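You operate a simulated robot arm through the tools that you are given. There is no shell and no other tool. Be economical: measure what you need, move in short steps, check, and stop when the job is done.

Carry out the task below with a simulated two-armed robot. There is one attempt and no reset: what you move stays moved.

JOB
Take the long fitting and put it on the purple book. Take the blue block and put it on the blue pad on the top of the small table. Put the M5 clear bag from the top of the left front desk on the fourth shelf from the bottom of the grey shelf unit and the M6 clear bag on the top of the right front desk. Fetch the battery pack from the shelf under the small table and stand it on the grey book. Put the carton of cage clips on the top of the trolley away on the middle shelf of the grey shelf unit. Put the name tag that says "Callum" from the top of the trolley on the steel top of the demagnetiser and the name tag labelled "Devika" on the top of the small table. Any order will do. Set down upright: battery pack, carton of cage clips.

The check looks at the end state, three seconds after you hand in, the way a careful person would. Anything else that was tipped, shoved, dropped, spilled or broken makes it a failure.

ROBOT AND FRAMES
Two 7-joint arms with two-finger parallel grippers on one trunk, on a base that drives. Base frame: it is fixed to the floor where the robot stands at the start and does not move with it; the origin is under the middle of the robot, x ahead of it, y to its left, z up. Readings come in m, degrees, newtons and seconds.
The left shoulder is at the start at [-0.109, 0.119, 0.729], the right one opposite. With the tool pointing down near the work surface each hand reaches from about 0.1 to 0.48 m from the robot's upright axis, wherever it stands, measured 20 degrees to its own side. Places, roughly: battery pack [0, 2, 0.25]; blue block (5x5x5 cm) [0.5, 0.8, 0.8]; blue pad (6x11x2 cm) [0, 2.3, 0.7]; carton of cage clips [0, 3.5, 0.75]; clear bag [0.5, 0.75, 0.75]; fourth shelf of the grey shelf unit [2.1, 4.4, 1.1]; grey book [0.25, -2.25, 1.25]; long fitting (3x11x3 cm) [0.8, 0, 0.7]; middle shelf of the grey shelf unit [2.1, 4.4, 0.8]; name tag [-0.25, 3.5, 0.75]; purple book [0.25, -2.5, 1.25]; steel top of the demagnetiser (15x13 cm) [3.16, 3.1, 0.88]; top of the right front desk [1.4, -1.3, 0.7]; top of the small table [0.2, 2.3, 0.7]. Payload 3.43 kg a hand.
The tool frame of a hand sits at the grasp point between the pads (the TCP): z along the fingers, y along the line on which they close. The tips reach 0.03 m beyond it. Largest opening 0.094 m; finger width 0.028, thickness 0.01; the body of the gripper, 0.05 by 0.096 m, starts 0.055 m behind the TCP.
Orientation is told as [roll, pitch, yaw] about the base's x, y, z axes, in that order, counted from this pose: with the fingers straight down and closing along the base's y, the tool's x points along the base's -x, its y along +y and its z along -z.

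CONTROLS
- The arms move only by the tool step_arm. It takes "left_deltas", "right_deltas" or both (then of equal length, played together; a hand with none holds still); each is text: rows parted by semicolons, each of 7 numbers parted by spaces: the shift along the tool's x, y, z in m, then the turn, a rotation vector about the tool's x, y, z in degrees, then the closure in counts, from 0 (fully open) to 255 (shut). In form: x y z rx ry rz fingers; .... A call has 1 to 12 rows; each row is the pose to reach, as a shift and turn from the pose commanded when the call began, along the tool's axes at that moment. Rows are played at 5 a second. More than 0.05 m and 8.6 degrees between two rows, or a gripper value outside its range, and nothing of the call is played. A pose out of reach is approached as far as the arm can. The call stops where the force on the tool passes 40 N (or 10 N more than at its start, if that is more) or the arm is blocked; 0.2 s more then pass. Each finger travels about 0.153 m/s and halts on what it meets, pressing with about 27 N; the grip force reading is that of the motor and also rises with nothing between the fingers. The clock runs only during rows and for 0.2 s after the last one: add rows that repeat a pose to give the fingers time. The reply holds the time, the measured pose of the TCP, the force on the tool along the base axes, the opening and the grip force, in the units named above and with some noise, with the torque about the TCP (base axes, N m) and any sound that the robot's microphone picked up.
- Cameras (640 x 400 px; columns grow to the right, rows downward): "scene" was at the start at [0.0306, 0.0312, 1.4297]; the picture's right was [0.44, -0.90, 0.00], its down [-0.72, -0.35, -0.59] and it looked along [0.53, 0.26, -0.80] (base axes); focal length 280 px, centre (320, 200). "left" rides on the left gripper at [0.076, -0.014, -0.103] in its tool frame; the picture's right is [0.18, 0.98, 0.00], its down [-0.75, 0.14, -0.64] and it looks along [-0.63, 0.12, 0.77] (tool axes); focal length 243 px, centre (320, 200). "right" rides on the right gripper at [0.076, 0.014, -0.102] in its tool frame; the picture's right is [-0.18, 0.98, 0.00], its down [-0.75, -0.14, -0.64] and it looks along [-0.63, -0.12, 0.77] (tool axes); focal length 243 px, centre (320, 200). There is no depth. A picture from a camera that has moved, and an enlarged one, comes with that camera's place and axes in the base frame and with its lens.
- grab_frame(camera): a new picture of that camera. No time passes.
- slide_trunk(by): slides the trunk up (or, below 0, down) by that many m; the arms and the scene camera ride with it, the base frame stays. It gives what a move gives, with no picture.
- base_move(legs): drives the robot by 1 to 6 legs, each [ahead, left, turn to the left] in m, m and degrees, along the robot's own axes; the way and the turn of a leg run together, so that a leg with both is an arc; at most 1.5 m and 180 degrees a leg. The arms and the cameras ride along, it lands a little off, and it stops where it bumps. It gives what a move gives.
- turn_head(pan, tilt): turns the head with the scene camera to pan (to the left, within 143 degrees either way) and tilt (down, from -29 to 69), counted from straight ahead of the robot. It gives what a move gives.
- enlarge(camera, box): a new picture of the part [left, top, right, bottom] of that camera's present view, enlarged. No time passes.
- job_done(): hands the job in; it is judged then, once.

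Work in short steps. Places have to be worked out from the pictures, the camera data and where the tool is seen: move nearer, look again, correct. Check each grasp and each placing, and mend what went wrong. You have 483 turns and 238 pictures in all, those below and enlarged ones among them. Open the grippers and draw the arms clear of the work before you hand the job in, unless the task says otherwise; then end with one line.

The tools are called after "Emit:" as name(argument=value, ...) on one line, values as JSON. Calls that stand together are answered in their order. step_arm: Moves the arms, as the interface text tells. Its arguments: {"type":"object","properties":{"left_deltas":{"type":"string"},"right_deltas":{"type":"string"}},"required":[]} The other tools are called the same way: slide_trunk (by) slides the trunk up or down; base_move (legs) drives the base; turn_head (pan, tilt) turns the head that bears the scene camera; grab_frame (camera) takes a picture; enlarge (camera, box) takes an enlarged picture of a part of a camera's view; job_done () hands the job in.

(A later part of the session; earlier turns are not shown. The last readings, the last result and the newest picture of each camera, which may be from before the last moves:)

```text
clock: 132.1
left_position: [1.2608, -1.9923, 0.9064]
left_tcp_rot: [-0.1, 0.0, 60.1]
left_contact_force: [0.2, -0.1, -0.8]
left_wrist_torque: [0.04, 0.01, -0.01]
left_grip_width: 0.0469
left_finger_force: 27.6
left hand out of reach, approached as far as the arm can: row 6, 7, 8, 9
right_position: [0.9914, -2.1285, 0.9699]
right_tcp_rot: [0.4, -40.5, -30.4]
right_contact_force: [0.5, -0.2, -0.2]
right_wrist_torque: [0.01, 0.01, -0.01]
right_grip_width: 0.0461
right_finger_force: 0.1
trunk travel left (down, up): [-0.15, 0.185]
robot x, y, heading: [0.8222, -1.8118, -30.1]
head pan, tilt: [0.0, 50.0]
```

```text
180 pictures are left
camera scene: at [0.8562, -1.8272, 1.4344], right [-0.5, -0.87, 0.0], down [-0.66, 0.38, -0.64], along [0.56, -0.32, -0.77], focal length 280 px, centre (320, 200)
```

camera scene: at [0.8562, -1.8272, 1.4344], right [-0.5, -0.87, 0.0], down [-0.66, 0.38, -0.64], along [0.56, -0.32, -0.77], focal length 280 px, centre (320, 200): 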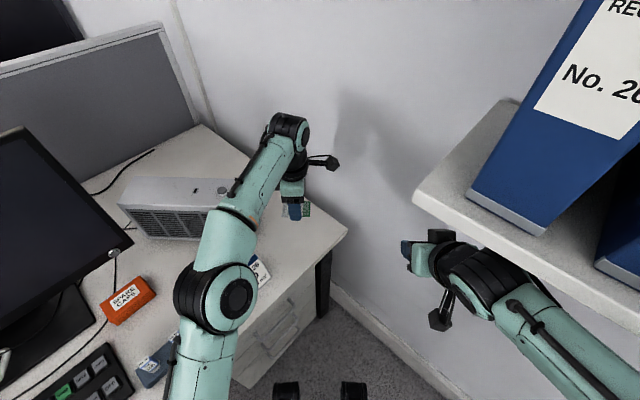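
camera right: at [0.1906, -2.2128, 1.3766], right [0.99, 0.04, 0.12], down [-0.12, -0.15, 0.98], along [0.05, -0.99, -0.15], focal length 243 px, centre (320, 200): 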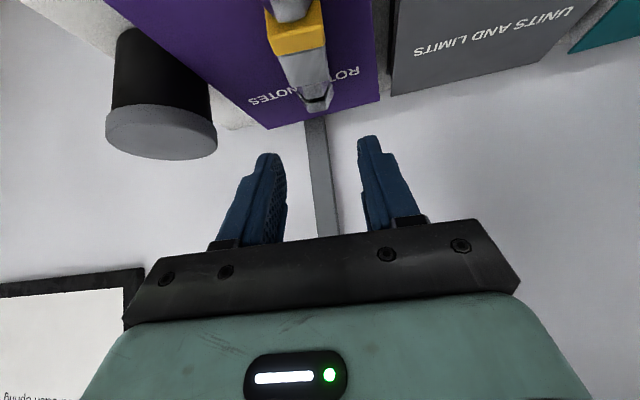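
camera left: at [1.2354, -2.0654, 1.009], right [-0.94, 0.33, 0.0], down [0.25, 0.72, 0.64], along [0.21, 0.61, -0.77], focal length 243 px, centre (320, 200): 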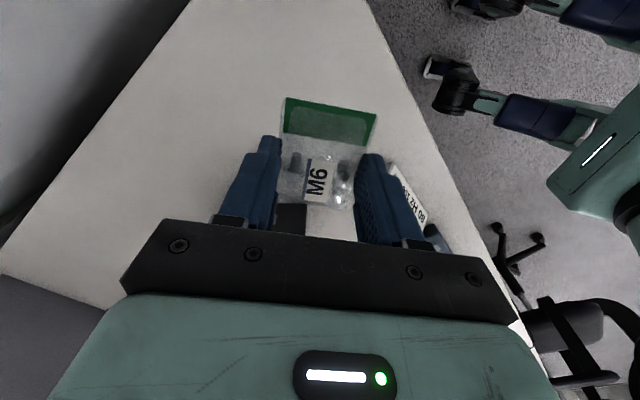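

Clear patch below. I lower the bag.

Emit:
step_arm(left_deltas="0 0 0.04 0 0 0 255; 0 0 0.08 0 0 0 255; 0 0 0.115 0 0 0 255; 0 0 0.13 0 0 0 255; 0 0 0.137 0 0 0 255; 0 0 0.137 0 0 0 255")

```text
clock: 133.5
left_position: [1.2614, -1.9883, 0.7694]
left_tcp_rot: [0.0, 0.1, 60.1]
left_contact_force: [0.3, 1.1, -0.7]
left_wrist_torque: [0.01, -0.04, -0.01]
left_grip_width: 0.0471
left_finger_force: 27.1
right_position: [0.9913, -2.1292, 0.9693]
right_tcp_rot: [0.4, -40.5, -30.5]
right_contact_force: [0.5, 1.3, 0.5]
right_wrist_torque: [0.0, 0.03, -0.03]
right_grip_width: 0.0462
right_finger_force: 0.0
trunk travel left (down, up): [-0.15, 0.185]
robot x, y, heading: [0.8218, -1.8059, -29.9]
head pan, tilt: [0.0, 50.0]
```

Emit:
step_arm(left_deltas="0 0 0.003 0 0 0 255; 0 0 0.005 0 0 0 255; 0 0 0.005 0 0 0 255")

Emit:
step_arm(left_deltas="0 0 -0.001 0 0 0 200; 0 0 -0.001 0 0 0 120; 0 0 -0.001 0 0 0 60; 0 0 -0.001 0 0 0 60; 0 0 -0.04 0 0 0 60; 0 0 -0.08 0 0 0 60; 0 0 -0.12 0 0 0 60; 0 0 -0.16 0 0 0 60; 0 0 -0.2 0 0 0 60; 0 0 -0.24 0 0 0 60; 0 0 -0.26 0 0 0 60")

Emit:
grab_frame(camera="left")

```text
clock: 134.3
left_position: [1.2609, -1.9889, 0.7643]
left_tcp_rot: [-0.2, -0.1, 60.1]
left_contact_force: [-0.2, 0.9, 8.7]
left_wrist_torque: [0.19, 0.01, 0.0]
left_grip_width: 0.0469
left_finger_force: 27.0
right_position: [0.991, -2.1285, 0.9689]
right_tcp_rot: [0.3, -40.6, -30.5]
right_contact_force: [0.2, -0.5, 1.0]
right_wrist_torque: [-0.01, 0.02, 0.02]
right_grip_width: 0.0461
right_finger_force: 0.0
trunk travel left (down, up): [-0.15, 0.185]
robot x, y, heading: [0.8222, -1.8069, -30.0]
head pan, tilt: [0.0, 50.0]
```

```text
clock: 136.7
left_position: [1.2422, -1.9741, 0.9729]
left_tcp_rot: [0.0, -0.1, 60.1]
left_contact_force: [-0.4, 0.0, 0.3]
left_wrist_torque: [-0.04, 0.01, 0.0]
left_grip_width: 0.0719
left_finger_force: 0.1
left hand out of reach, approached as far as the arm can: row 9, 10, 11
right_position: [0.9918, -2.1286, 0.9696]
right_tcp_rot: [0.4, -40.6, -30.6]
right_contact_force: [-0.3, -0.2, -0.4]
right_wrist_torque: [0.0, 0.0, 0.01]
right_grip_width: 0.0462
right_finger_force: 0.1
trunk travel left (down, up): [-0.15, 0.185]
robot x, y, heading: [0.8193, -1.8029, -30.0]
head pan, tilt: [0.0, 50.0]
```

```text
179 pictures are left
camera left: at [1.2167, -2.0478, 1.0741], right [-0.94, 0.33, 0.0], down [0.25, 0.72, 0.64], along [0.21, 0.61, -0.77], focal length 243 px, centre (320, 200)
```

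left: 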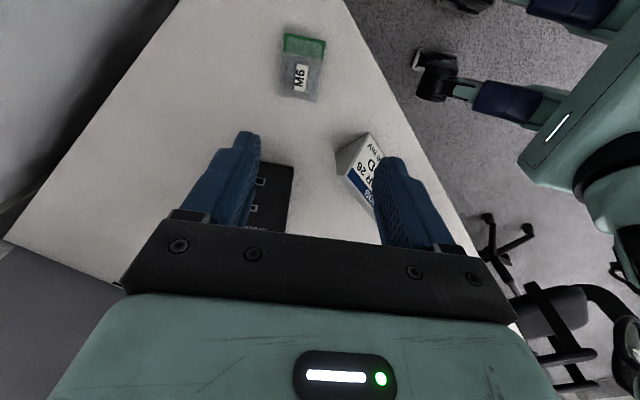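

M6 lies on the right desk's corner. I draw the left hand back up and drive back out toward the left desk's end.

Emit:
step_arm(left_deltas="-0.02 0.035 -0.015 0 0 0 0; -0.04 0.07 -0.03 0 0 0 0; -0.06 0.105 -0.05 0 0 0 0; -0.07 0.14 -0.05 0 0 0 0; -0.07 0.17 -0.05 0 0 0 0")

Emit:
base_move(legs=[[-0.35, 0.1, 0], [-0.45, 0.0, 0]])

Emit:
turn_head(pan=0, tilt=40)

Emit:
grab_frame(camera="scene")

```text
clock: 137.9
left_position: [1.132, -1.8259, 1.0252]
left_tcp_rot: [-0.2, 0.0, 60.1]
left_contact_force: [0.1, 0.5, 0.5]
left_wrist_torque: [0.01, 0.01, 0.03]
left_grip_width: 0.0938
left_finger_force: 0.1
right_position: [0.9917, -2.1288, 0.9708]
right_tcp_rot: [0.3, -40.5, -30.5]
right_contact_force: [-1.0, -0.3, 0.0]
right_wrist_torque: [-0.02, -0.02, 0.02]
right_grip_width: 0.046
right_finger_force: 0.1
trunk travel left (down, up): [-0.15, 0.185]
robot x, y, heading: [0.8182, -1.8042, -29.9]
head pan, tilt: [0.0, 50.0]
```

```text
clock: 142.6
left_position: [0.4806, -1.3363, 1.0258]
left_tcp_rot: [0.0, 0.0, 60.6]
left_contact_force: [1.0, -0.8, 1.1]
left_wrist_torque: [0.0, -0.03, 0.01]
left_grip_width: 0.0939
left_finger_force: 0.2
right_position: [0.3406, -1.6391, 0.9689]
right_tcp_rot: [0.3, -40.5, -30.0]
right_contact_force: [0.5, -0.1, -0.1]
right_wrist_torque: [0.0, 0.0, -0.01]
right_grip_width: 0.0461
right_finger_force: 0.1
trunk travel left (down, up): [-0.15, 0.185]
robot x, y, heading: [0.1664, -1.3168, -29.5]
head pan, tilt: [0.0, 50.0]
```

```text
clock: 143.3
left_position: [0.4805, -1.3362, 1.0237]
left_tcp_rot: [0.1, 0.0, 60.6]
left_contact_force: [0.3, 0.4, -0.1]
left_wrist_torque: [-0.06, -0.01, -0.01]
left_grip_width: 0.0939
left_finger_force: 0.0
right_position: [0.3426, -1.6399, 0.9687]
right_tcp_rot: [0.4, -40.5, -30.0]
right_contact_force: [0.5, 0.0, 0.2]
right_wrist_torque: [-0.02, 0.0, 0.0]
right_grip_width: 0.046
right_finger_force: 0.1
trunk travel left (down, up): [-0.15, 0.185]
robot x, y, heading: [0.1657, -1.3191, -29.4]
head pan, tilt: [0.0, 40.0]
```

```text
178 pictures are left
camera scene: at [0.2114, -1.3432, 1.4485], right [-0.49, -0.87, 0.0], down [-0.56, 0.32, -0.77], along [0.67, -0.38, -0.64], focal length 280 px, centre (320, 200)
```

scene: 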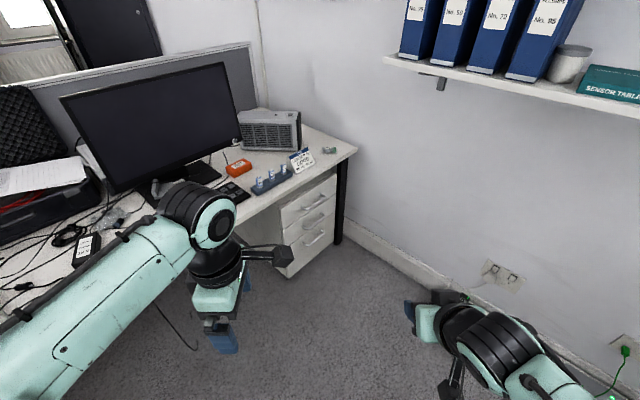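

All is in order. I turn to heading -71° and drive back around to the left desk's end.

Emit:
base_move(legs=[[0, 0, -41.6], [-1.2, 0.02, 0], [-1.16, 0, 0]])

```text
clock: 156.9
left_position: [-0.3425, 0.7042, 1.0249]
left_tcp_rot: [0.0, 0.0, 17.8]
left_contact_force: [-0.8, 0.1, 0.6]
left_wrist_torque: [0.03, 0.02, -0.01]
left_grip_width: 0.0939
left_finger_force: 0.1
right_position: [-0.6513, 0.5762, 0.9694]
right_tcp_rot: [0.4, -40.5, -72.8]
right_contact_force: [0.1, -0.4, -0.2]
right_wrist_torque: [0.0, -0.03, -0.02]
right_grip_width: 0.0461
right_finger_force: 0.1
trunk travel left (down, up): [-0.15, 0.185]
robot x, y, heading: [-0.5594, 0.9275, -72.1]
head pan, tilt: [0.0, 40.0]
```

Emit:
base_move(legs=[[0.0, 0.95, 1]])

Emit:
turn_head(pan=15, tilt=60)

Emit:
grab_frame(camera="scene")

Emit:
grab_frame(camera="left")

```text
clock: 165.6
left_position: [0.5684, 0.9959, 1.0246]
left_tcp_rot: [0.0, 0.1, 17.8]
left_contact_force: [-0.6, -0.5, 0.7]
left_wrist_torque: [-0.01, 0.02, 0.01]
left_grip_width: 0.0941
left_finger_force: 0.2
right_position: [0.2614, 0.868, 0.9694]
right_tcp_rot: [0.4, -40.4, -72.9]
right_contact_force: [-0.1, -0.3, 0.2]
right_wrist_torque: [0.01, 0.0, 0.02]
right_grip_width: 0.0459
right_finger_force: 0.0
trunk travel left (down, up): [-0.15, 0.185]
robot x, y, heading: [0.3515, 1.225, -72.0]
head pan, tilt: [0.0, 40.0]
```

```text
clock: 166.4
left_position: [0.5686, 0.9961, 1.0254]
left_tcp_rot: [0.0, 0.0, 17.8]
left_contact_force: [0.5, 0.8, 0.2]
left_wrist_torque: [0.02, 0.02, -0.02]
left_grip_width: 0.094
left_finger_force: 0.0
right_position: [0.261, 0.8684, 0.9689]
right_tcp_rot: [0.4, -40.4, -72.7]
right_contact_force: [0.5, 0.2, -0.4]
right_wrist_torque: [-0.02, -0.03, 0.0]
right_grip_width: 0.0465
right_finger_force: 0.0
trunk travel left (down, up): [-0.15, 0.185]
robot x, y, heading: [0.3516, 1.2211, -72.2]
head pan, tilt: [15.0, 60.0]
```

```text
177 pictures are left
camera scene: at [0.3769, 1.1988, 1.4219], right [-0.84, -0.54, 0.0], down [-0.47, 0.73, -0.5], along [0.27, -0.42, -0.87], focal length 280 px, centre (320, 200)
```

scene: 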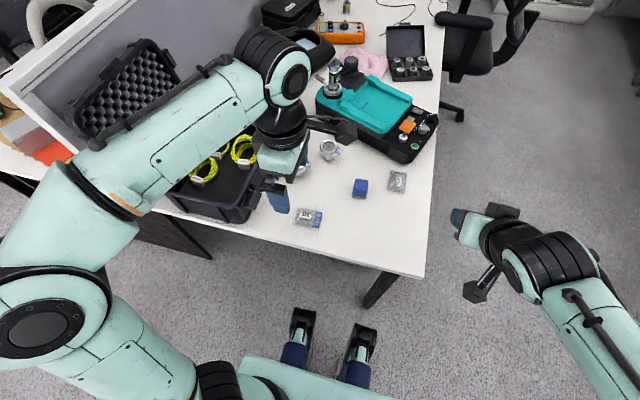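

```text
176 pictures are left
camera left: at [0.4995, 0.9581, 1.1271], right [-0.48, 0.88, 0.0], down [0.67, 0.36, 0.64], along [0.56, 0.31, -0.77], focal length 243 px, centre (320, 200)
```

left: 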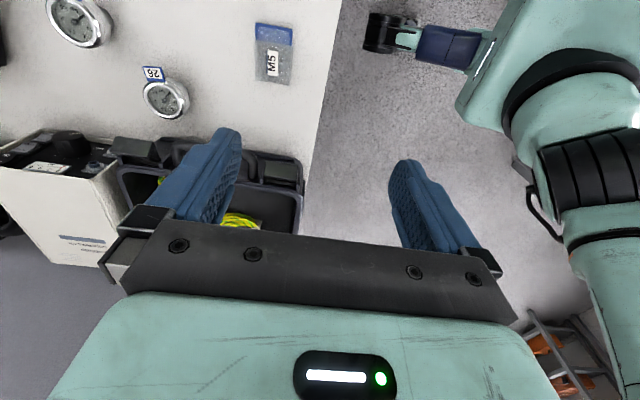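

M5 is at (0.586,0.931). I move the left hand above it and look.

Emit:
step_arm(left_deltas="0.002 -0.034 0.03 0 0 0 0; 0.0033 -0.067 0.06 0 0 0 0; 0.0033 -0.067 0.11 0 0 0 0; 0.0033 -0.067 0.15 0 0 0 30; 0.0033 -0.067 0.15 0 0 0 30")

Emit:
grab_frame(camera="left")

```text
clock: 167.6
left_position: [0.5852, 0.9316, 0.8754]
left_tcp_rot: [0.0, -0.1, 17.8]
left_contact_force: [0.0, 0.2, 0.4]
left_wrist_torque: [-0.01, 0.0, -0.01]
left_grip_width: 0.083
left_finger_force: 0.0
right_position: [0.26, 0.8672, 0.9701]
right_tcp_rot: [0.4, -40.5, -72.8]
right_contact_force: [-0.2, -0.6, 0.7]
right_wrist_torque: [0.0, 0.01, -0.03]
right_grip_width: 0.0462
right_finger_force: 0.1
trunk travel left (down, up): [-0.15, 0.185]
robot x, y, heading: [0.3524, 1.2191, -72.1]
head pan, tilt: [15.0, 60.0]
```

```text
175 pictures are left
camera left: at [0.5158, 0.8939, 0.9781], right [-0.48, 0.88, 0.0], down [0.67, 0.36, 0.64], along [0.56, 0.31, -0.77], focal length 243 px, centre (320, 200)
```

left: 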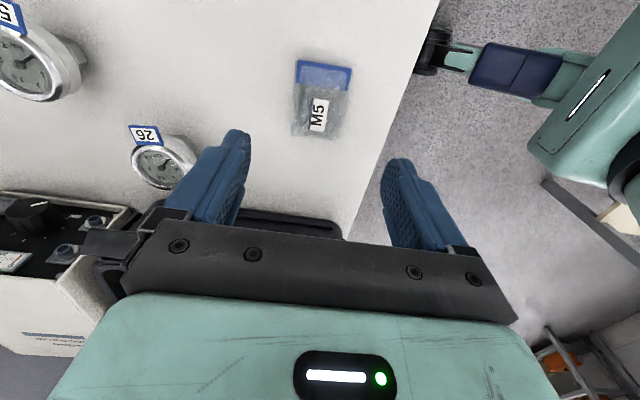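

Aligned. I descend, close on the M5 bag and lift.

Emit:
step_arm(left_deltas="0.004 0 0.045 0 0 0 30; 0.004 0 0.08 0 0 0 30; 0.004 0 0.1 0 0 0 30; 0.004 0 0.11 0 0 0 30; 0.004 0 0.11 0 0 0 100; 0.004 0 0.11 0 0 0 180; 0.004 0 0.11 0 0 0 255; 0.004 0 0.11 0 0 0 255; 0.004 0 0.11 0 0 0 255; 0.004 0 0.08 0 0 0 255; 0.004 0 0.04 0 0 0 255; 0.004 0 0.0 0 0 0 255")

Emit:
grab_frame(camera="left")

```text
clock: 170.2
left_position: [0.5796, 0.9318, 0.8769]
left_tcp_rot: [0.0, 0.0, 17.6]
left_contact_force: [0.0, -0.3, -0.7]
left_wrist_torque: [-0.01, 0.02, 0.01]
left_grip_width: 0.0465
left_finger_force: 27.3
right_position: [0.2607, 0.8668, 0.9702]
right_tcp_rot: [0.4, -40.5, -72.8]
right_contact_force: [0.0, -0.3, -0.4]
right_wrist_torque: [0.01, 0.03, -0.03]
right_grip_width: 0.046
right_finger_force: 0.1
trunk travel left (down, up): [-0.15, 0.185]
robot x, y, heading: [0.3491, 1.2203, -72.1]
head pan, tilt: [15.0, 60.0]
```

```text
174 pictures are left
camera left: at [0.511, 0.8943, 0.9796], right [-0.47, 0.88, 0.0], down [0.67, 0.36, 0.64], along [0.56, 0.3, -0.77], focal length 243 px, centre (320, 200)
```

left: 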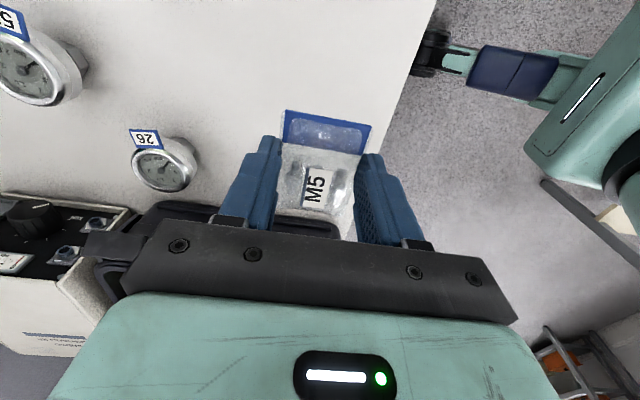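

M5 held. I turn it 90° so it can be regripped with a leaning hand.

Emit:
step_arm(left_deltas="0.004 0 0 0 0 8.2 255; 0.008 0 0 0 0 16.4 255; 0.012 0 0 0 0 24.6 255; 0.016 0 0 0 0 32.8 255; 0.02 0 0 0 0 41 255; 0.024 0 0 0 0 49.2 255; 0.028 0 0 0 0 57.4 255; 0.032 0 0 0 0 65.6 255; 0.037 0 0 0 0 73.8 255; 0.037 0 0 0 0 82 255; 0.037 0 0 0 0 90 255; 0.037 0 0 0 0 90 255")

Emit:
step_arm(left_deltas="0 0 0.04 0 0 0 255; 0 0 0.08 0 0 0 255; 0 0 0.1 0 0 0 255; 0 0 0.109 0 0 0 255; 0 0 0.109 0 0 0 255; 0 0 0.109 0 0 0 160; 0 0 0.109 0 0 0 80; 0 0 0.109 0 0 0 60; 0 0 0.07 0 0 0 60; 0 0 0.03 0 0 0 60; 0 0 -0.01 0 0 0 60; 0 0 -0.05 0 0 0 60")

Emit:
grab_frame(camera="left")

```text
clock: 172.8
left_position: [0.5457, 0.9185, 0.8748]
left_tcp_rot: [0.0, -0.1, -72.4]
left_contact_force: [0.2, 0.5, -1.1]
left_wrist_torque: [0.0, -0.04, 0.03]
left_grip_width: 0.0468
left_finger_force: 26.8
right_position: [0.2606, 0.8682, 0.9692]
right_tcp_rot: [0.4, -40.5, -72.7]
right_contact_force: [-0.4, -0.3, 0.7]
right_wrist_torque: [-0.01, -0.02, -0.02]
right_grip_width: 0.0461
right_finger_force: 0.0
trunk travel left (down, up): [-0.15, 0.185]
robot x, y, heading: [0.3527, 1.2185, -72.3]
head pan, tilt: [15.0, 60.0]
```

```text
clock: 175.4
left_position: [0.5461, 0.9151, 0.9273]
left_tcp_rot: [0.0, 0.0, -72.2]
left_contact_force: [0.1, 0.3, -0.4]
left_wrist_torque: [0.0, 0.02, 0.01]
left_grip_width: 0.072
left_finger_force: 0.1
right_position: [0.2609, 0.8682, 0.9696]
right_tcp_rot: [0.4, -40.5, -72.9]
right_contact_force: [0.6, -0.6, 0.3]
right_wrist_torque: [0.02, 0.0, 0.01]
right_grip_width: 0.046
right_finger_force: 0.0
trunk travel left (down, up): [-0.15, 0.185]
robot x, y, heading: [0.3469, 1.2202, -72.0]
head pan, tilt: [15.0, 60.0]
```

```text
173 pictures are left
camera left: at [0.5093, 0.9832, 1.0293], right [0.88, 0.48, 0.0], down [0.36, -0.68, 0.64], along [0.31, -0.56, -0.77], focal length 243 px, centre (320, 200)
```

left: 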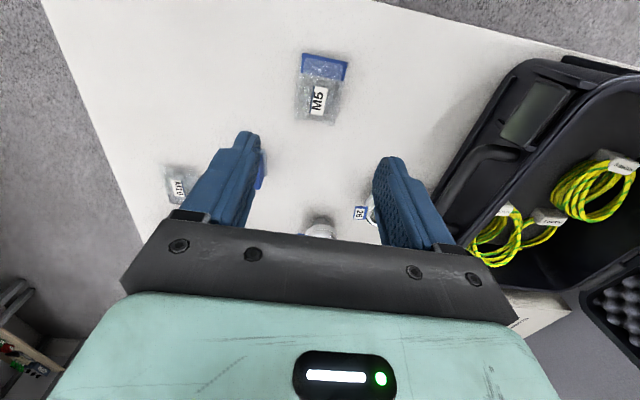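

The bag now points away from the robot. I lean the left hand 40° and descend on it.

Emit:
step_arm(left_deltas="0 0 0 0 -8 0 60; 0 0 0 0 -16 0 60; 0 0 0 0 -24 0 60; 0 0 0 0 -32 0 60; 0 0 0 0 -40 0 60; 0 0 0 0 -40 0 60")

Emit:
step_arm(left_deltas="0.03 0 0.03 0 0 0 60; 0.06 0 0.06 0 0 0 60; 0.085 0 0.085 0 0 0 60; 0.1 0 0.1 0 0 0 60; 0.109 0 0.1075 0 0 0 60; 0.109 0 0.1075 0 0 0 60")

Emit:
grab_frame(camera="left")

```text
clock: 176.8
left_position: [0.5471, 0.9177, 0.9255]
left_tcp_rot: [-0.1, -40.1, -72.2]
left_contact_force: [-0.9, 0.0, 0.0]
left_wrist_torque: [0.0, -0.02, 0.0]
left_grip_width: 0.0718
left_finger_force: 0.2
right_position: [0.2601, 0.8674, 0.9696]
right_tcp_rot: [0.4, -40.5, -72.8]
right_contact_force: [-0.4, -0.2, -0.6]
right_wrist_torque: [-0.04, 0.01, 0.0]
right_grip_width: 0.0462
right_finger_force: 0.1
trunk travel left (down, up): [-0.15, 0.185]
robot x, y, heading: [0.3486, 1.2247, -72.1]
head pan, tilt: [15.0, 60.0]
```

```text
clock: 178.2
left_position: [0.5412, 0.9323, 0.7715]
left_tcp_rot: [0.1, -40.0, -72.2]
left_contact_force: [-0.8, 0.2, -0.1]
left_wrist_torque: [-0.01, 0.02, -0.01]
left_grip_width: 0.0719
left_finger_force: 0.1
right_position: [0.2599, 0.8676, 0.9684]
right_tcp_rot: [0.4, -40.5, -72.8]
right_contact_force: [0.2, 0.4, -0.3]
right_wrist_torque: [0.0, -0.01, 0.03]
right_grip_width: 0.0463
right_finger_force: 0.1
trunk travel left (down, up): [-0.15, 0.185]
robot x, y, heading: [0.3527, 1.2221, -72.1]
head pan, tilt: [15.0, 60.0]
```

```text
172 pictures are left
camera left: at [0.4892, 1.0462, 0.8002], right [0.89, 0.43, -0.12], down [0.18, -0.11, 0.98], along [0.41, -0.89, -0.18], focal length 243 px, centre (320, 200)
```

left: 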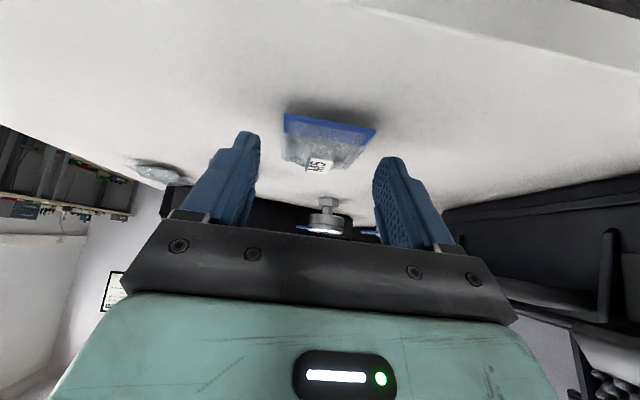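

A few millimetres lower, then close and lift.

Emit:
step_arm(left_deltas="0.003 0 0.006 0 0 0 60; 0.003 0 0.006 0 0 0 120; 0.003 0 0.006 0 0 0 190; 0.003 0 0.006 0 0 0 255; 0.003 0 0.006 0 0 0 255; 0.003 0 0.006 0 0 0 255")

Emit:
step_arm(left_deltas="-0.013 0 -0.015 0 0 0 255; -0.035 0 -0.04 0 0 0 255; -0.06 0 -0.07 0 0 0 255; -0.085 0 -0.1 0 0 0 255; -0.11 0 -0.13 0 0 0 255; -0.135 0 -0.16 0 0 0 255; -0.16 0 -0.19 0 0 0 255; -0.16 0 -0.19 0 0 0 255")

Emit:
grab_frame(camera="left")

```text
clock: 179.6
left_position: [0.5421, 0.9315, 0.7635]
left_tcp_rot: [0.1, -40.0, -72.1]
left_contact_force: [0.0, -1.3, 0.2]
left_wrist_torque: [0.03, -0.02, 0.0]
left_grip_width: 0.0469
left_finger_force: 26.7
right_position: [0.2607, 0.8681, 0.97]
right_tcp_rot: [0.4, -40.5, -72.7]
right_contact_force: [0.1, -0.8, 0.2]
right_wrist_torque: [0.02, 0.01, 0.03]
right_grip_width: 0.046
right_finger_force: 0.0
trunk travel left (down, up): [-0.15, 0.185]
robot x, y, heading: [0.3503, 1.2227, -72.2]
head pan, tilt: [15.0, 60.0]
```

```text
clock: 181.4
left_position: [0.5421, 0.9312, 1.0151]
left_tcp_rot: [-0.1, -40.0, -72.2]
left_contact_force: [0.7, 0.0, -0.6]
left_wrist_torque: [0.02, -0.01, 0.0]
left_grip_width: 0.0463
left_finger_force: 27.3
right_position: [0.2608, 0.8675, 0.9697]
right_tcp_rot: [0.4, -40.5, -72.9]
right_contact_force: [-0.5, -0.6, -1.2]
right_wrist_torque: [0.0, 0.01, 0.02]
right_grip_width: 0.0462
right_finger_force: 0.1
trunk travel left (down, up): [-0.15, 0.185]
robot x, y, heading: [0.3525, 1.2214, -72.3]
head pan, tilt: [15.0, 60.0]
```

```text
171 pictures are left
camera left: at [0.4901, 1.0444, 1.0449], right [0.89, 0.43, -0.12], down [0.18, -0.11, 0.98], along [0.41, -0.89, -0.18], focal length 243 px, centre (320, 200)
```

left: 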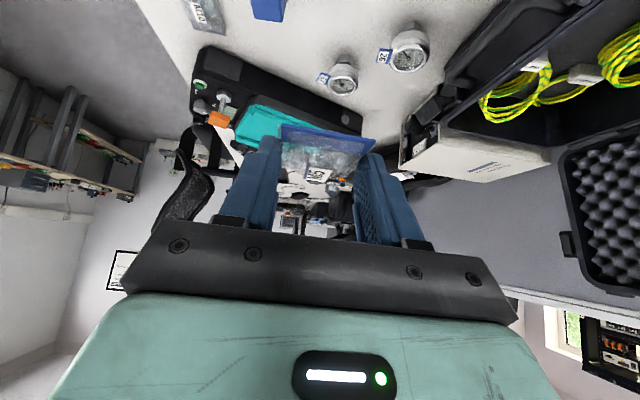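

M5 held level. Now the block: I shift the base a little left, tuck the left hand away and turn the right hand to point straight down.

Emit:
base_move(legs=[[0.03, 0.11, 0]])

Emit:
step_arm(left_deltas="0.008 0.012 -0.015 0 0 0 255; 0.017 0.024 -0.03 0 0 0 255; 0.025 0.036 -0.045 0 0 0 255; 0.034 0.048 -0.06 0 0 0 255; 0.042 0.06 -0.0744 0 0 0 255; 0.042 0.06 -0.0744 0 0 0 255", right_deltas="0 0 0 0 8.2 0 40; 0 0 0 0 16.4 0 0; 0 0 0 0 24.6 0 0; 0 0 0 0 32.8 0 0; 0 0 0 0 40.5 0 0; 0 0 0 0 40.5 0 0")

Emit:
grab_frame(camera="right")

Emit:
grab_frame(camera="scene")

```text
clock: 183.1
left_position: [0.6591, 0.9374, 1.0147]
left_tcp_rot: [0.0, -40.1, -72.1]
left_contact_force: [-0.2, -0.2, -0.4]
left_wrist_torque: [-0.04, 0.02, -0.02]
left_grip_width: 0.0466
left_finger_force: 27.0
right_position: [0.3784, 0.8756, 0.9687]
right_tcp_rot: [0.3, -40.5, -72.7]
right_contact_force: [0.5, 0.2, -0.9]
right_wrist_torque: [0.01, 0.02, -0.01]
right_grip_width: 0.0461
right_finger_force: 0.0
trunk travel left (down, up): [-0.15, 0.185]
robot x, y, heading: [0.4642, 1.229, -72.3]
head pan, tilt: [15.0, 60.0]
```

```text
clock: 184.5
left_position: [0.6902, 1.031, 1.0462]
left_tcp_rot: [0.0, -40.1, -72.2]
left_contact_force: [-0.3, -0.1, -0.6]
left_wrist_torque: [-0.01, 0.01, 0.0]
left_grip_width: 0.0466
left_finger_force: 27.0
right_position: [0.3769, 0.8736, 0.9692]
right_tcp_rot: [0.3, 0.1, -72.5]
right_contact_force: [-0.3, 0.1, 0.6]
right_wrist_torque: [0.01, 0.01, -0.02]
right_grip_width: 0.0941
right_finger_force: 0.1
trunk travel left (down, up): [-0.15, 0.185]
robot x, y, heading: [0.4684, 1.2269, -72.0]
head pan, tilt: [15.0, 60.0]
```

```text
170 pictures are left
camera right: at [0.3688, 0.9523, 1.0714], right [0.99, 0.12, 0.0], down [0.09, -0.76, 0.64], along [0.08, -0.64, -0.77], focal length 243 px, centre (320, 200)
```

right: 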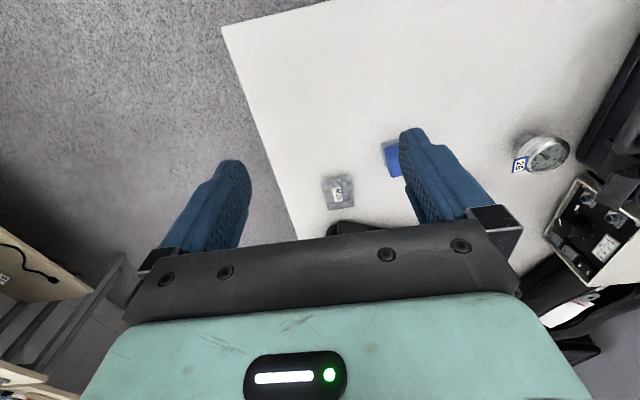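

```text
169 pictures are left
camera scene: at [0.4933, 1.2053, 1.4218], right [-0.84, -0.54, 0.0], down [-0.47, 0.73, -0.5], along [0.27, -0.42, -0.87], focal length 280 px, centre (320, 200)
```

scene: 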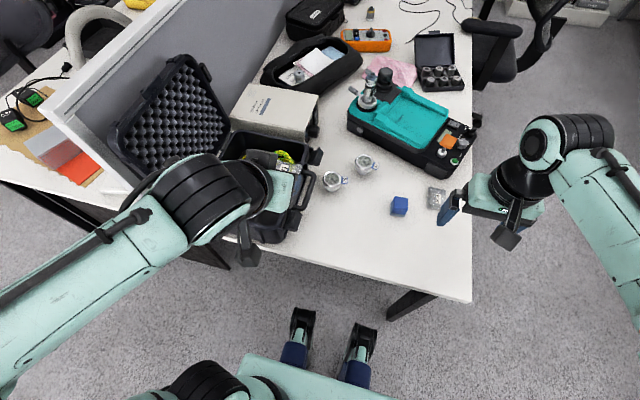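

I zoom in on the block for its orientation and base.

Emit:
enlarge(camera="scene", box=[370, 180, 430, 230])

```text
8.00 times, centred on (400, 205) of scene
camera zoom: at [0.4933, 1.2053, 1.4218], right [-0.84, -0.54, 0.0], down [-0.47, 0.73, -0.5], along [0.27, -0.42, -0.87], focal length 2240 px, centre (-320, 160)
```

zoom: 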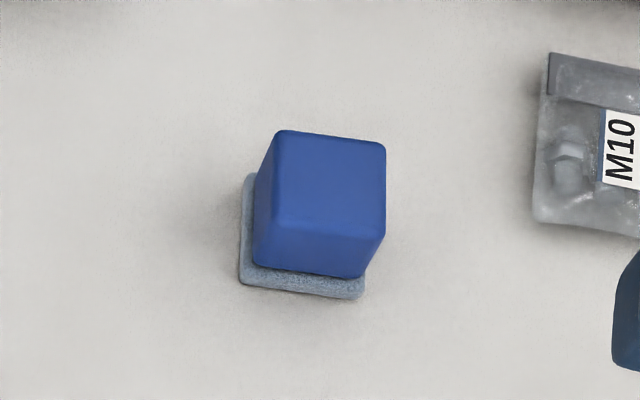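

The block top is ~3.5 cm wide, turned ~26°. I move the right hand above it with an 8° turn.

Emit:
step_arm(right_deltas="-0.03 0.025 0 0 0 -4 0; -0.06 0.05 0 0 0 -8 0; -0.09 0.075 0 0 0 -8 0; -0.1208 0.1 0 0 0 -8 0; -0.1208 0.1 0.04 0 0 -8 30; -0.1208 0.1 0.08 0 0 -8 60; -0.1208 0.1 0.08 0 0 -8 60")

Emit:
grab_frame(camera="right")

```text
clock: 186.1
left_position: [0.6894, 1.0302, 1.0456]
left_tcp_rot: [0.0, -40.0, -72.2]
left_contact_force: [1.2, -0.5, -0.9]
left_wrist_torque: [-0.01, 0.01, 0.0]
left_grip_width: 0.0468
left_finger_force: 27.0
right_position: [0.5059, 0.7881, 0.89]
right_tcp_rot: [0.3, -0.1, -64.5]
right_contact_force: [0.2, -0.5, 0.1]
right_wrist_torque: [0.0, 0.02, 0.01]
right_grip_width: 0.0717
right_finger_force: 0.0
trunk travel left (down, up): [-0.15, 0.185]
robot x, y, heading: [0.4699, 1.228, -72.5]
head pan, tilt: [15.0, 60.0]
```

```text
167 pictures are left
camera right: at [0.4876, 0.8653, 0.9917], right [0.97, 0.26, 0.0], down [0.19, -0.74, 0.64], along [0.17, -0.62, -0.77], focal length 243 px, centre (320, 200)
```

right: 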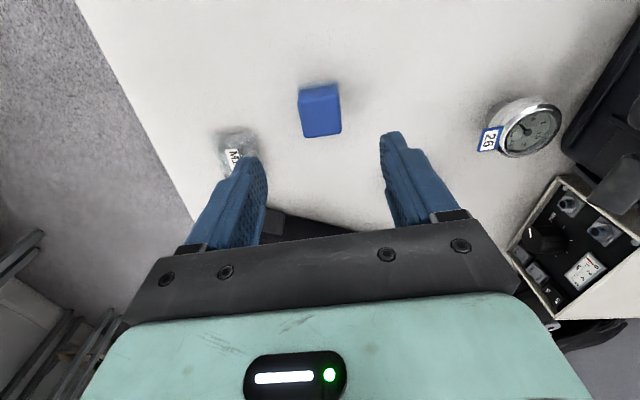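

Aligned within a few mm. I descend and grip the block.

Emit:
step_arm(right_deltas="0 0.005 0.04 0 0 0 60; 0 0.005 0.08 0 0 0 60; 0 0.005 0.105 0 0 0 60; 0 0.005 0.115 0 0 0 60; 0 0.005 0.115 0 0 0 140; 0 0.005 0.115 0 0 0 220; 0 0.005 0.115 0 0 0 255; 0 0.005 0.115 0 0 0 255; 0 0.005 0.115 0 0 0 255")

Emit:
step_arm(right_deltas="0 0 -0.04 0 0 0 255; 0 0 -0.08 0 0 0 255; 0 0 -0.12 0 0 0 255; 0 0 -0.16 0 0 0 255; 0 0 -0.2 0 0 0 255; 0 0 -0.22 0 0 0 255; 0.04 0 -0.22 0 0 0 255; 0.08 0 -0.22 0 0 0 255; 0.1 0 -0.22 0 0 0 255")

Emit:
grab_frame(camera="right")

```text
clock: 188.1
left_position: [0.6901, 1.0314, 1.0452]
left_tcp_rot: [-0.1, -40.0, -72.2]
left_contact_force: [0.5, -0.2, -1.5]
left_wrist_torque: [0.05, -0.02, 0.0]
left_grip_width: 0.0464
left_finger_force: 26.7
right_position: [0.5141, 0.7925, 0.7747]
right_tcp_rot: [0.3, 0.0, -64.6]
right_contact_force: [-0.4, 0.4, -0.4]
right_wrist_torque: [0.01, 0.02, -0.02]
right_grip_width: 0.0417
right_finger_force: 27.4
trunk travel left (down, up): [-0.15, 0.185]
robot x, y, heading: [0.4652, 1.231, -72.4]
head pan, tilt: [15.0, 60.0]
```

```text
clock: 190.1
left_position: [0.69, 1.0302, 1.0454]
left_tcp_rot: [0.0, -40.0, -72.1]
left_contact_force: [-0.8, 0.2, -0.6]
left_wrist_torque: [0.0, 0.0, 0.03]
left_grip_width: 0.0466
left_finger_force: 27.8
right_position: [0.4716, 0.8794, 0.995]
right_tcp_rot: [0.3, 0.0, -64.6]
right_contact_force: [0.8, 1.3, -0.7]
right_wrist_torque: [-0.05, 0.01, 0.02]
right_grip_width: 0.0414
right_finger_force: 26.4
trunk travel left (down, up): [-0.15, 0.185]
robot x, y, heading: [0.4641, 1.2297, -72.3]
head pan, tilt: [15.0, 60.0]
```

```text
166 pictures are left
camera right: at [0.4523, 0.9557, 1.0961], right [0.97, 0.26, 0.01], down [0.19, -0.74, 0.64], along [0.17, -0.62, -0.77], focal length 243 px, centre (320, 200)
```

right: 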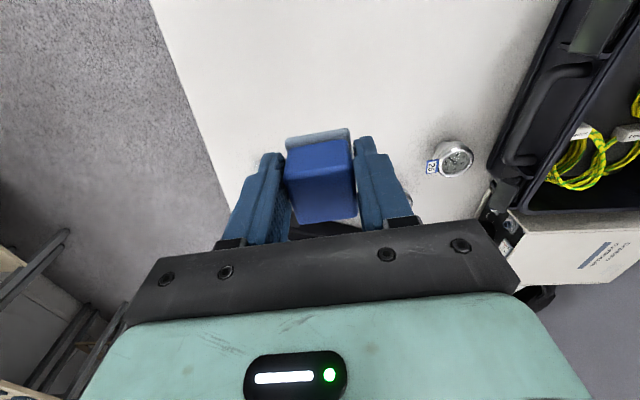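

Block held. I back away, turn 180° to face the small table, and look.

Emit:
base_move(legs=[[-0.28, 0, 0], [0, 0, 180]])

Emit:
turn_head(pan=0, tilt=40)

Emit:
grab_frame(camera="scene")

```text
clock: 199.3
left_position: [0.1686, 1.6959, 1.0459]
left_tcp_rot: [0.0, -40.0, 105.8]
left_contact_force: [0.3, 0.2, 0.0]
left_wrist_torque: [0.0, -0.02, 0.0]
left_grip_width: 0.0464
left_finger_force: 27.1
right_position: [0.3919, 1.8399, 0.9951]
right_tcp_rot: [0.4, 0.0, 113.5]
right_contact_force: [0.0, -0.1, -0.4]
right_wrist_torque: [-0.03, 0.0, 0.01]
right_grip_width: 0.0411
right_finger_force: 27.4
trunk travel left (down, up): [-0.15, 0.185]
robot x, y, heading: [0.3817, 1.4884, 106.1]
head pan, tilt: [15.0, 60.0]
```

```text
clock: 200.1
left_position: [0.1684, 1.695, 1.0452]
left_tcp_rot: [0.1, -40.0, 105.8]
left_contact_force: [-0.1, -0.4, 0.1]
left_wrist_torque: [0.01, 0.0, 0.0]
left_grip_width: 0.0466
left_finger_force: 26.9
right_position: [0.3926, 1.8388, 0.9946]
right_tcp_rot: [0.3, 0.1, 113.5]
right_contact_force: [0.2, -0.3, -1.1]
right_wrist_torque: [0.04, 0.02, 0.01]
right_grip_width: 0.0413
right_finger_force: 26.4
trunk travel left (down, up): [-0.15, 0.185]
robot x, y, heading: [0.3844, 1.49, 105.9]
head pan, tilt: [0.0, 40.0]
```

```text
165 pictures are left
camera scene: at [0.3706, 1.5369, 1.4485], right [0.96, 0.27, 0.0], down [0.18, -0.62, -0.77], along [-0.21, 0.74, -0.64], focal length 280 px, centre (320, 200)
```

scene: 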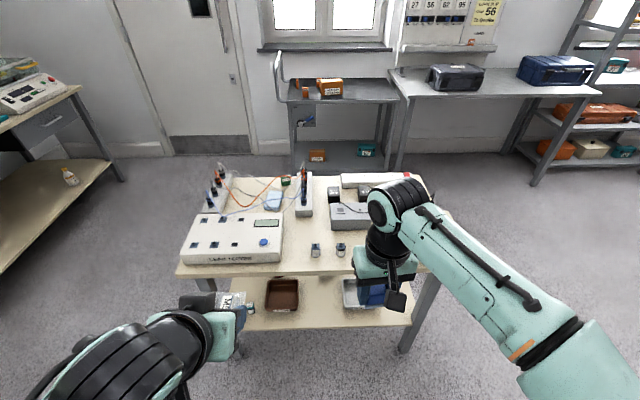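

The light-blue pad is at about (-0.04, 2.31). I zoom in.

Emit:
enlarge(camera="scene", box=[170, 150, 350, 270])

Emit:
enlarge(camera="scene", box=[210, 255, 440, 345])

```text
3.33 times, centred on (260, 210) of scene
camera zoom: at [0.3706, 1.5369, 1.4485], right [0.96, 0.27, 0.0], down [0.18, -0.62, -0.77], along [-0.21, 0.74, -0.64], focal length 933 px, centre (520, 167)
```

zoom: 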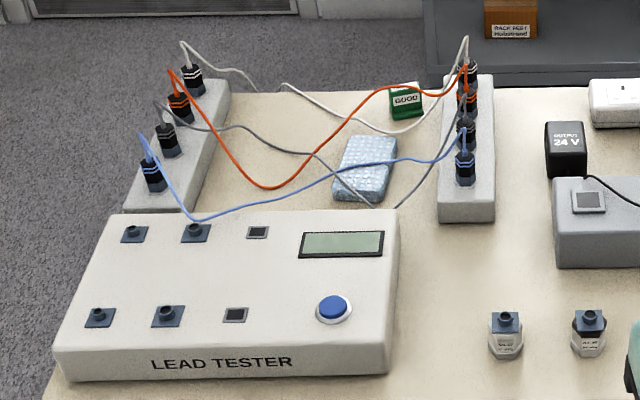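

```text
2.78 times, centred on (325, 300) of scene
camera zoom: at [0.3706, 1.5369, 1.4485], right [0.96, 0.27, 0.0], down [0.18, -0.62, -0.77], along [-0.21, 0.74, -0.64], focal length 779 px, centre (306, -78)
```

zoom: 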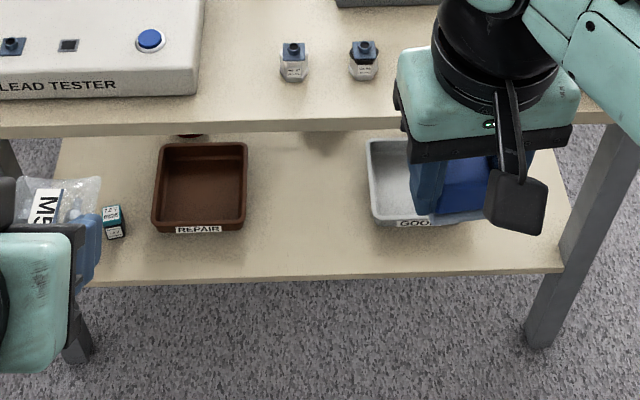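

The pad lies at the back of the table among wires, so I go around to the table's back side. First I raise the block a bit and drive around the table's left end.

Emit:
step_arm(right_deltas="0 0 -0.03 0 0 0 255; 0 0 -0.06 0 0 0 255; 0 0 -0.06 0 0 0 255")

Emit:
base_move(legs=[[-0.15, 0, 3], [0, 1.0, 0], [1.3, 0, 0]])

Emit:
turn_head(pan=-90, tilt=35)

Emit:
grab_frame(camera="scene")

```text
clock: 200.9
left_position: [0.169, 1.695, 1.0467]
left_tcp_rot: [0.1, -40.0, 105.8]
left_contact_force: [0.2, 0.0, -0.4]
left_wrist_torque: [-0.04, -0.01, -0.01]
left_grip_width: 0.0465
left_finger_force: 27.0
right_position: [0.3937, 1.8394, 1.0557]
right_tcp_rot: [0.4, 0.1, 113.6]
right_contact_force: [-0.1, 0.3, 0.7]
right_wrist_torque: [0.02, 0.0, -0.05]
right_grip_width: 0.0413
right_finger_force: 27.2
trunk travel left (down, up): [-0.15, 0.185]
robot x, y, heading: [0.3857, 1.4931, 105.8]
head pan, tilt: [0.0, 40.0]
```

```text
clock: 217.4
left_position: [-1.1757, 2.4959, 1.0451]
left_tcp_rot: [0.0, -40.1, 108.2]
left_contact_force: [0.4, 0.2, -0.1]
left_wrist_torque: [-0.03, 0.0, -0.03]
left_grip_width: 0.0468
left_finger_force: 26.9
right_position: [-0.9577, 2.6477, 1.0549]
right_tcp_rot: [0.3, 0.0, 115.8]
right_contact_force: [0.0, 0.7, -0.6]
right_wrist_torque: [-0.02, -0.02, 0.0]
right_grip_width: 0.0413
right_finger_force: 26.6
trunk travel left (down, up): [-0.15, 0.185]
robot x, y, heading: [-0.9509, 2.3004, 108.3]
head pan, tilt: [0.0, 40.0]
```

```text
clock: 219.1
left_position: [-1.1752, 2.4965, 1.0457]
left_tcp_rot: [-0.1, -40.0, 108.2]
left_contact_force: [-0.1, -1.1, -1.1]
left_wrist_torque: [0.0, 0.01, -0.03]
left_grip_width: 0.0465
left_finger_force: 27.0
right_position: [-0.9566, 2.6489, 1.0535]
right_tcp_rot: [0.3, 0.1, 115.7]
right_contact_force: [-0.1, 0.4, 0.0]
right_wrist_torque: [0.02, 0.02, -0.01]
right_grip_width: 0.041
right_finger_force: 27.3
trunk travel left (down, up): [-0.15, 0.185]
robot x, y, heading: [-0.9458, 2.3033, 108.2]
head pan, tilt: [-90.0, 35.0]
```

```text
162 pictures are left
camera scene: at [-0.8565, 2.2933, 1.4561], right [0.31, -0.95, 0.0], down [-0.54, -0.18, -0.82], along [0.78, 0.26, -0.57], focal length 280 px, centre (320, 200)
```

scene: 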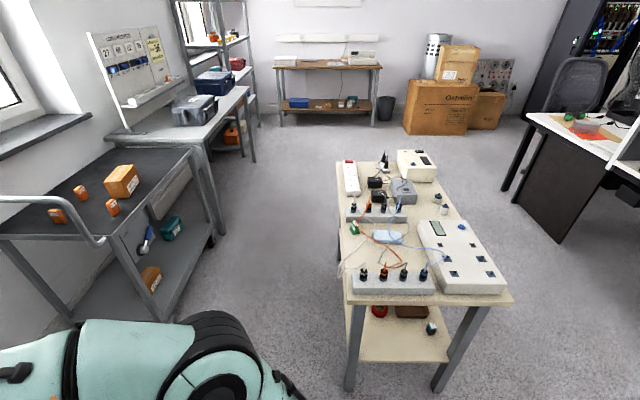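

Clear passage behind the table. I advance, turn around and slide along behind the table.

Emit:
base_move(legs=[[0.2, 0, 0], [0, 0, 180], [0, 0.9, 0]])

Emit:
turn_head(pan=0, tilt=55)

Emit:
grab_frame(camera="scene")

```text
clock: 236.0
left_position: [0.0753, 2.5472, 1.046]
left_tcp_rot: [0.0, -40.0, -74.9]
left_contact_force: [-0.2, -0.5, -0.3]
left_wrist_torque: [0.02, -0.03, -0.03]
left_grip_width: 0.0469
left_finger_force: 27.0
right_position: [-0.1503, 2.4045, 1.054]
right_tcp_rot: [0.3, 0.1, -67.1]
right_contact_force: [0.3, 0.1, -0.6]
right_wrist_torque: [-0.02, 0.03, 0.02]
right_grip_width: 0.0412
right_finger_force: 26.8
trunk travel left (down, up): [-0.15, 0.185]
robot x, y, heading: [-0.142, 2.7518, -74.7]
head pan, tilt: [-90.0, 35.0]
```

```text
clock: 237.7
left_position: [0.0745, 2.5465, 1.0455]
left_tcp_rot: [-0.1, -40.1, -74.8]
left_contact_force: [-0.6, 0.2, -0.3]
left_wrist_torque: [-0.01, 0.06, 0.02]
left_grip_width: 0.0467
left_finger_force: 26.9
right_position: [-0.1516, 2.4059, 1.054]
right_tcp_rot: [0.2, 0.0, -67.1]
right_contact_force: [-0.4, 0.1, -1.0]
right_wrist_torque: [-0.02, 0.02, 0.04]
right_grip_width: 0.0411
right_finger_force: 27.0
trunk travel left (down, up): [-0.15, 0.185]
robot x, y, heading: [-0.141, 2.7538, -74.6]
head pan, tilt: [0.0, 55.0]
```

```text
161 pictures are left
camera scene: at [-0.128, 2.7182, 1.4279], right [-0.96, -0.26, 0.0], down [-0.21, 0.79, -0.57], along [0.15, -0.55, -0.82], focal length 280 px, centre (320, 200)
```

scene: 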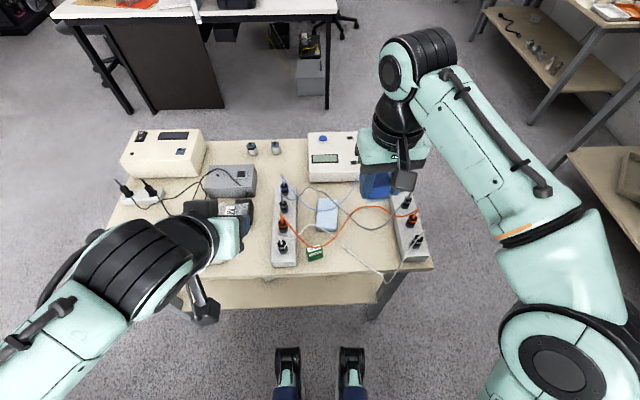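

Pad at (-0.035, 2.302). I zoom in to see the wires around it.

Emit:
enlarge(camera="scene", box=[265, 165, 435, 275])

Emit:
grab_frame(camera="right")

```text
3.64 times, centred on (350, 220) of scene
camera zoom: at [-0.128, 2.7182, 1.4279], right [-0.96, -0.26, 0.0], down [-0.21, 0.79, -0.57], along [0.15, -0.55, -0.82], focal length 1018 px, centre (211, 127)
```

zoom: 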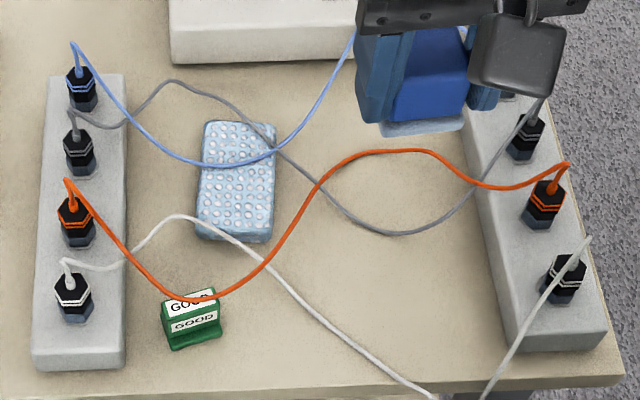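

```text
159 pictures are left
camera right: at [-0.1662, 2.4826, 1.1563], right [0.98, 0.21, 0.0], down [0.16, -0.75, 0.64], along [0.14, -0.63, -0.77], focal length 243 px, centre (320, 200)
```

right: 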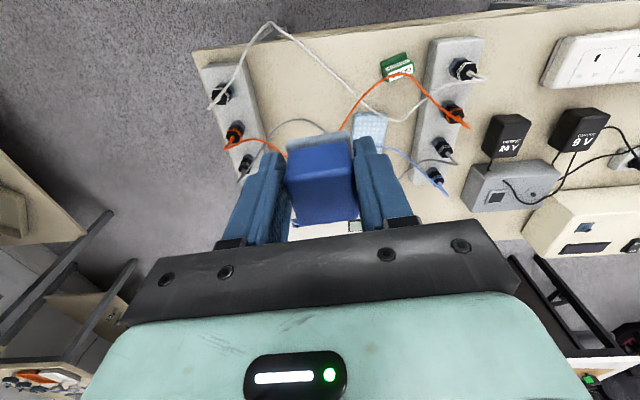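

Blue wire crosses near the pad's front third, the white one skirts its back edge; the free area is the pad's rear-middle. I shift the base slightly left to give the right arm room.

Emit:
base_move(legs=[[0, 0.08, 0]])

```text
clock: 239.1
left_position: [0.1528, 2.5678, 1.0451]
left_tcp_rot: [0.1, -40.0, -74.8]
left_contact_force: [-0.4, -0.1, -0.3]
left_wrist_torque: [0.01, -0.03, -0.04]
left_grip_width: 0.0469
left_finger_force: 27.4
right_position: [-0.073, 2.4271, 1.0547]
right_tcp_rot: [0.2, 0.0, -67.1]
right_contact_force: [0.4, -0.2, 0.5]
right_wrist_torque: [-0.01, 0.03, -0.04]
right_grip_width: 0.0414
right_finger_force: 27.0
trunk travel left (down, up): [-0.15, 0.185]
robot x, y, heading: [-0.0565, 2.7737, -74.7]
head pan, tilt: [0.0, 55.0]
```

I move the block above the rear-middle of the pad, aligning its yaw, and look.

Emit:
step_arm(right_deltas="-0.035 -0.003 0 0 0 4 255; -0.07 -0.006 0 0 0 7.6 255; -0.1 -0.0097 0 0 0 7.6 255; -0.1 -0.0097 0.04 0 0 7.6 255; -0.1 -0.0097 0.08 0 0 7.6 255; -0.1 -0.0097 0.12 0 0 7.6 255; -0.1 -0.0097 0.12 0 0 7.6 255")

Emit:
grab_frame(camera="right")

Emit:
enlarge(camera="scene", box=[265, 165, 475, 305])

```text
clock: 240.7
left_position: [0.1515, 2.569, 1.0452]
left_tcp_rot: [-0.1, -39.9, -74.8]
left_contact_force: [-0.4, 0.0, -1.3]
left_wrist_torque: [0.03, -0.01, 0.02]
left_grip_width: 0.0466
left_finger_force: 27.3
right_position: [-0.0439, 2.3314, 0.9315]
right_tcp_rot: [0.2, 0.0, -74.8]
right_contact_force: [0.0, -0.3, 0.1]
right_wrist_torque: [0.0, -0.01, 0.01]
right_grip_width: 0.0413
right_finger_force: 27.4
right hand out of reach, approached as far as the arm can: row 2, 3
trunk travel left (down, up): [-0.15, 0.185]
robot x, y, heading: [-0.0586, 2.775, -74.7]
head pan, tilt: [0.0, 55.0]
```

```text
158 pictures are left
camera right: at [-0.0501, 2.4106, 1.0332], right [1.0, 0.08, 0.01], down [0.06, -0.76, 0.64], along [0.06, -0.64, -0.77], focal length 243 px, centre (320, 200)
```

right: 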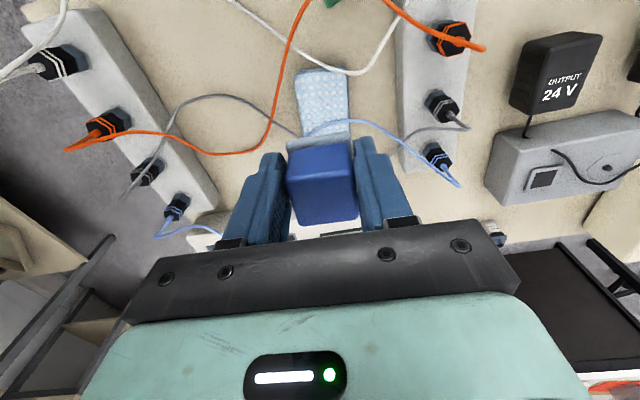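

```text
2.86 times, centred on (370, 235) of scene
camera zoom: at [-0.05, 2.7397, 1.4279], right [-0.97, -0.26, 0.0], down [-0.21, 0.79, -0.57], along [0.15, -0.55, -0.82], focal length 800 px, centre (177, 100)
```

zoom: 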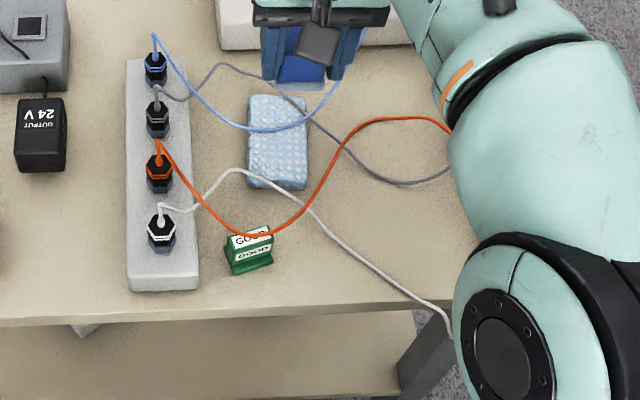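

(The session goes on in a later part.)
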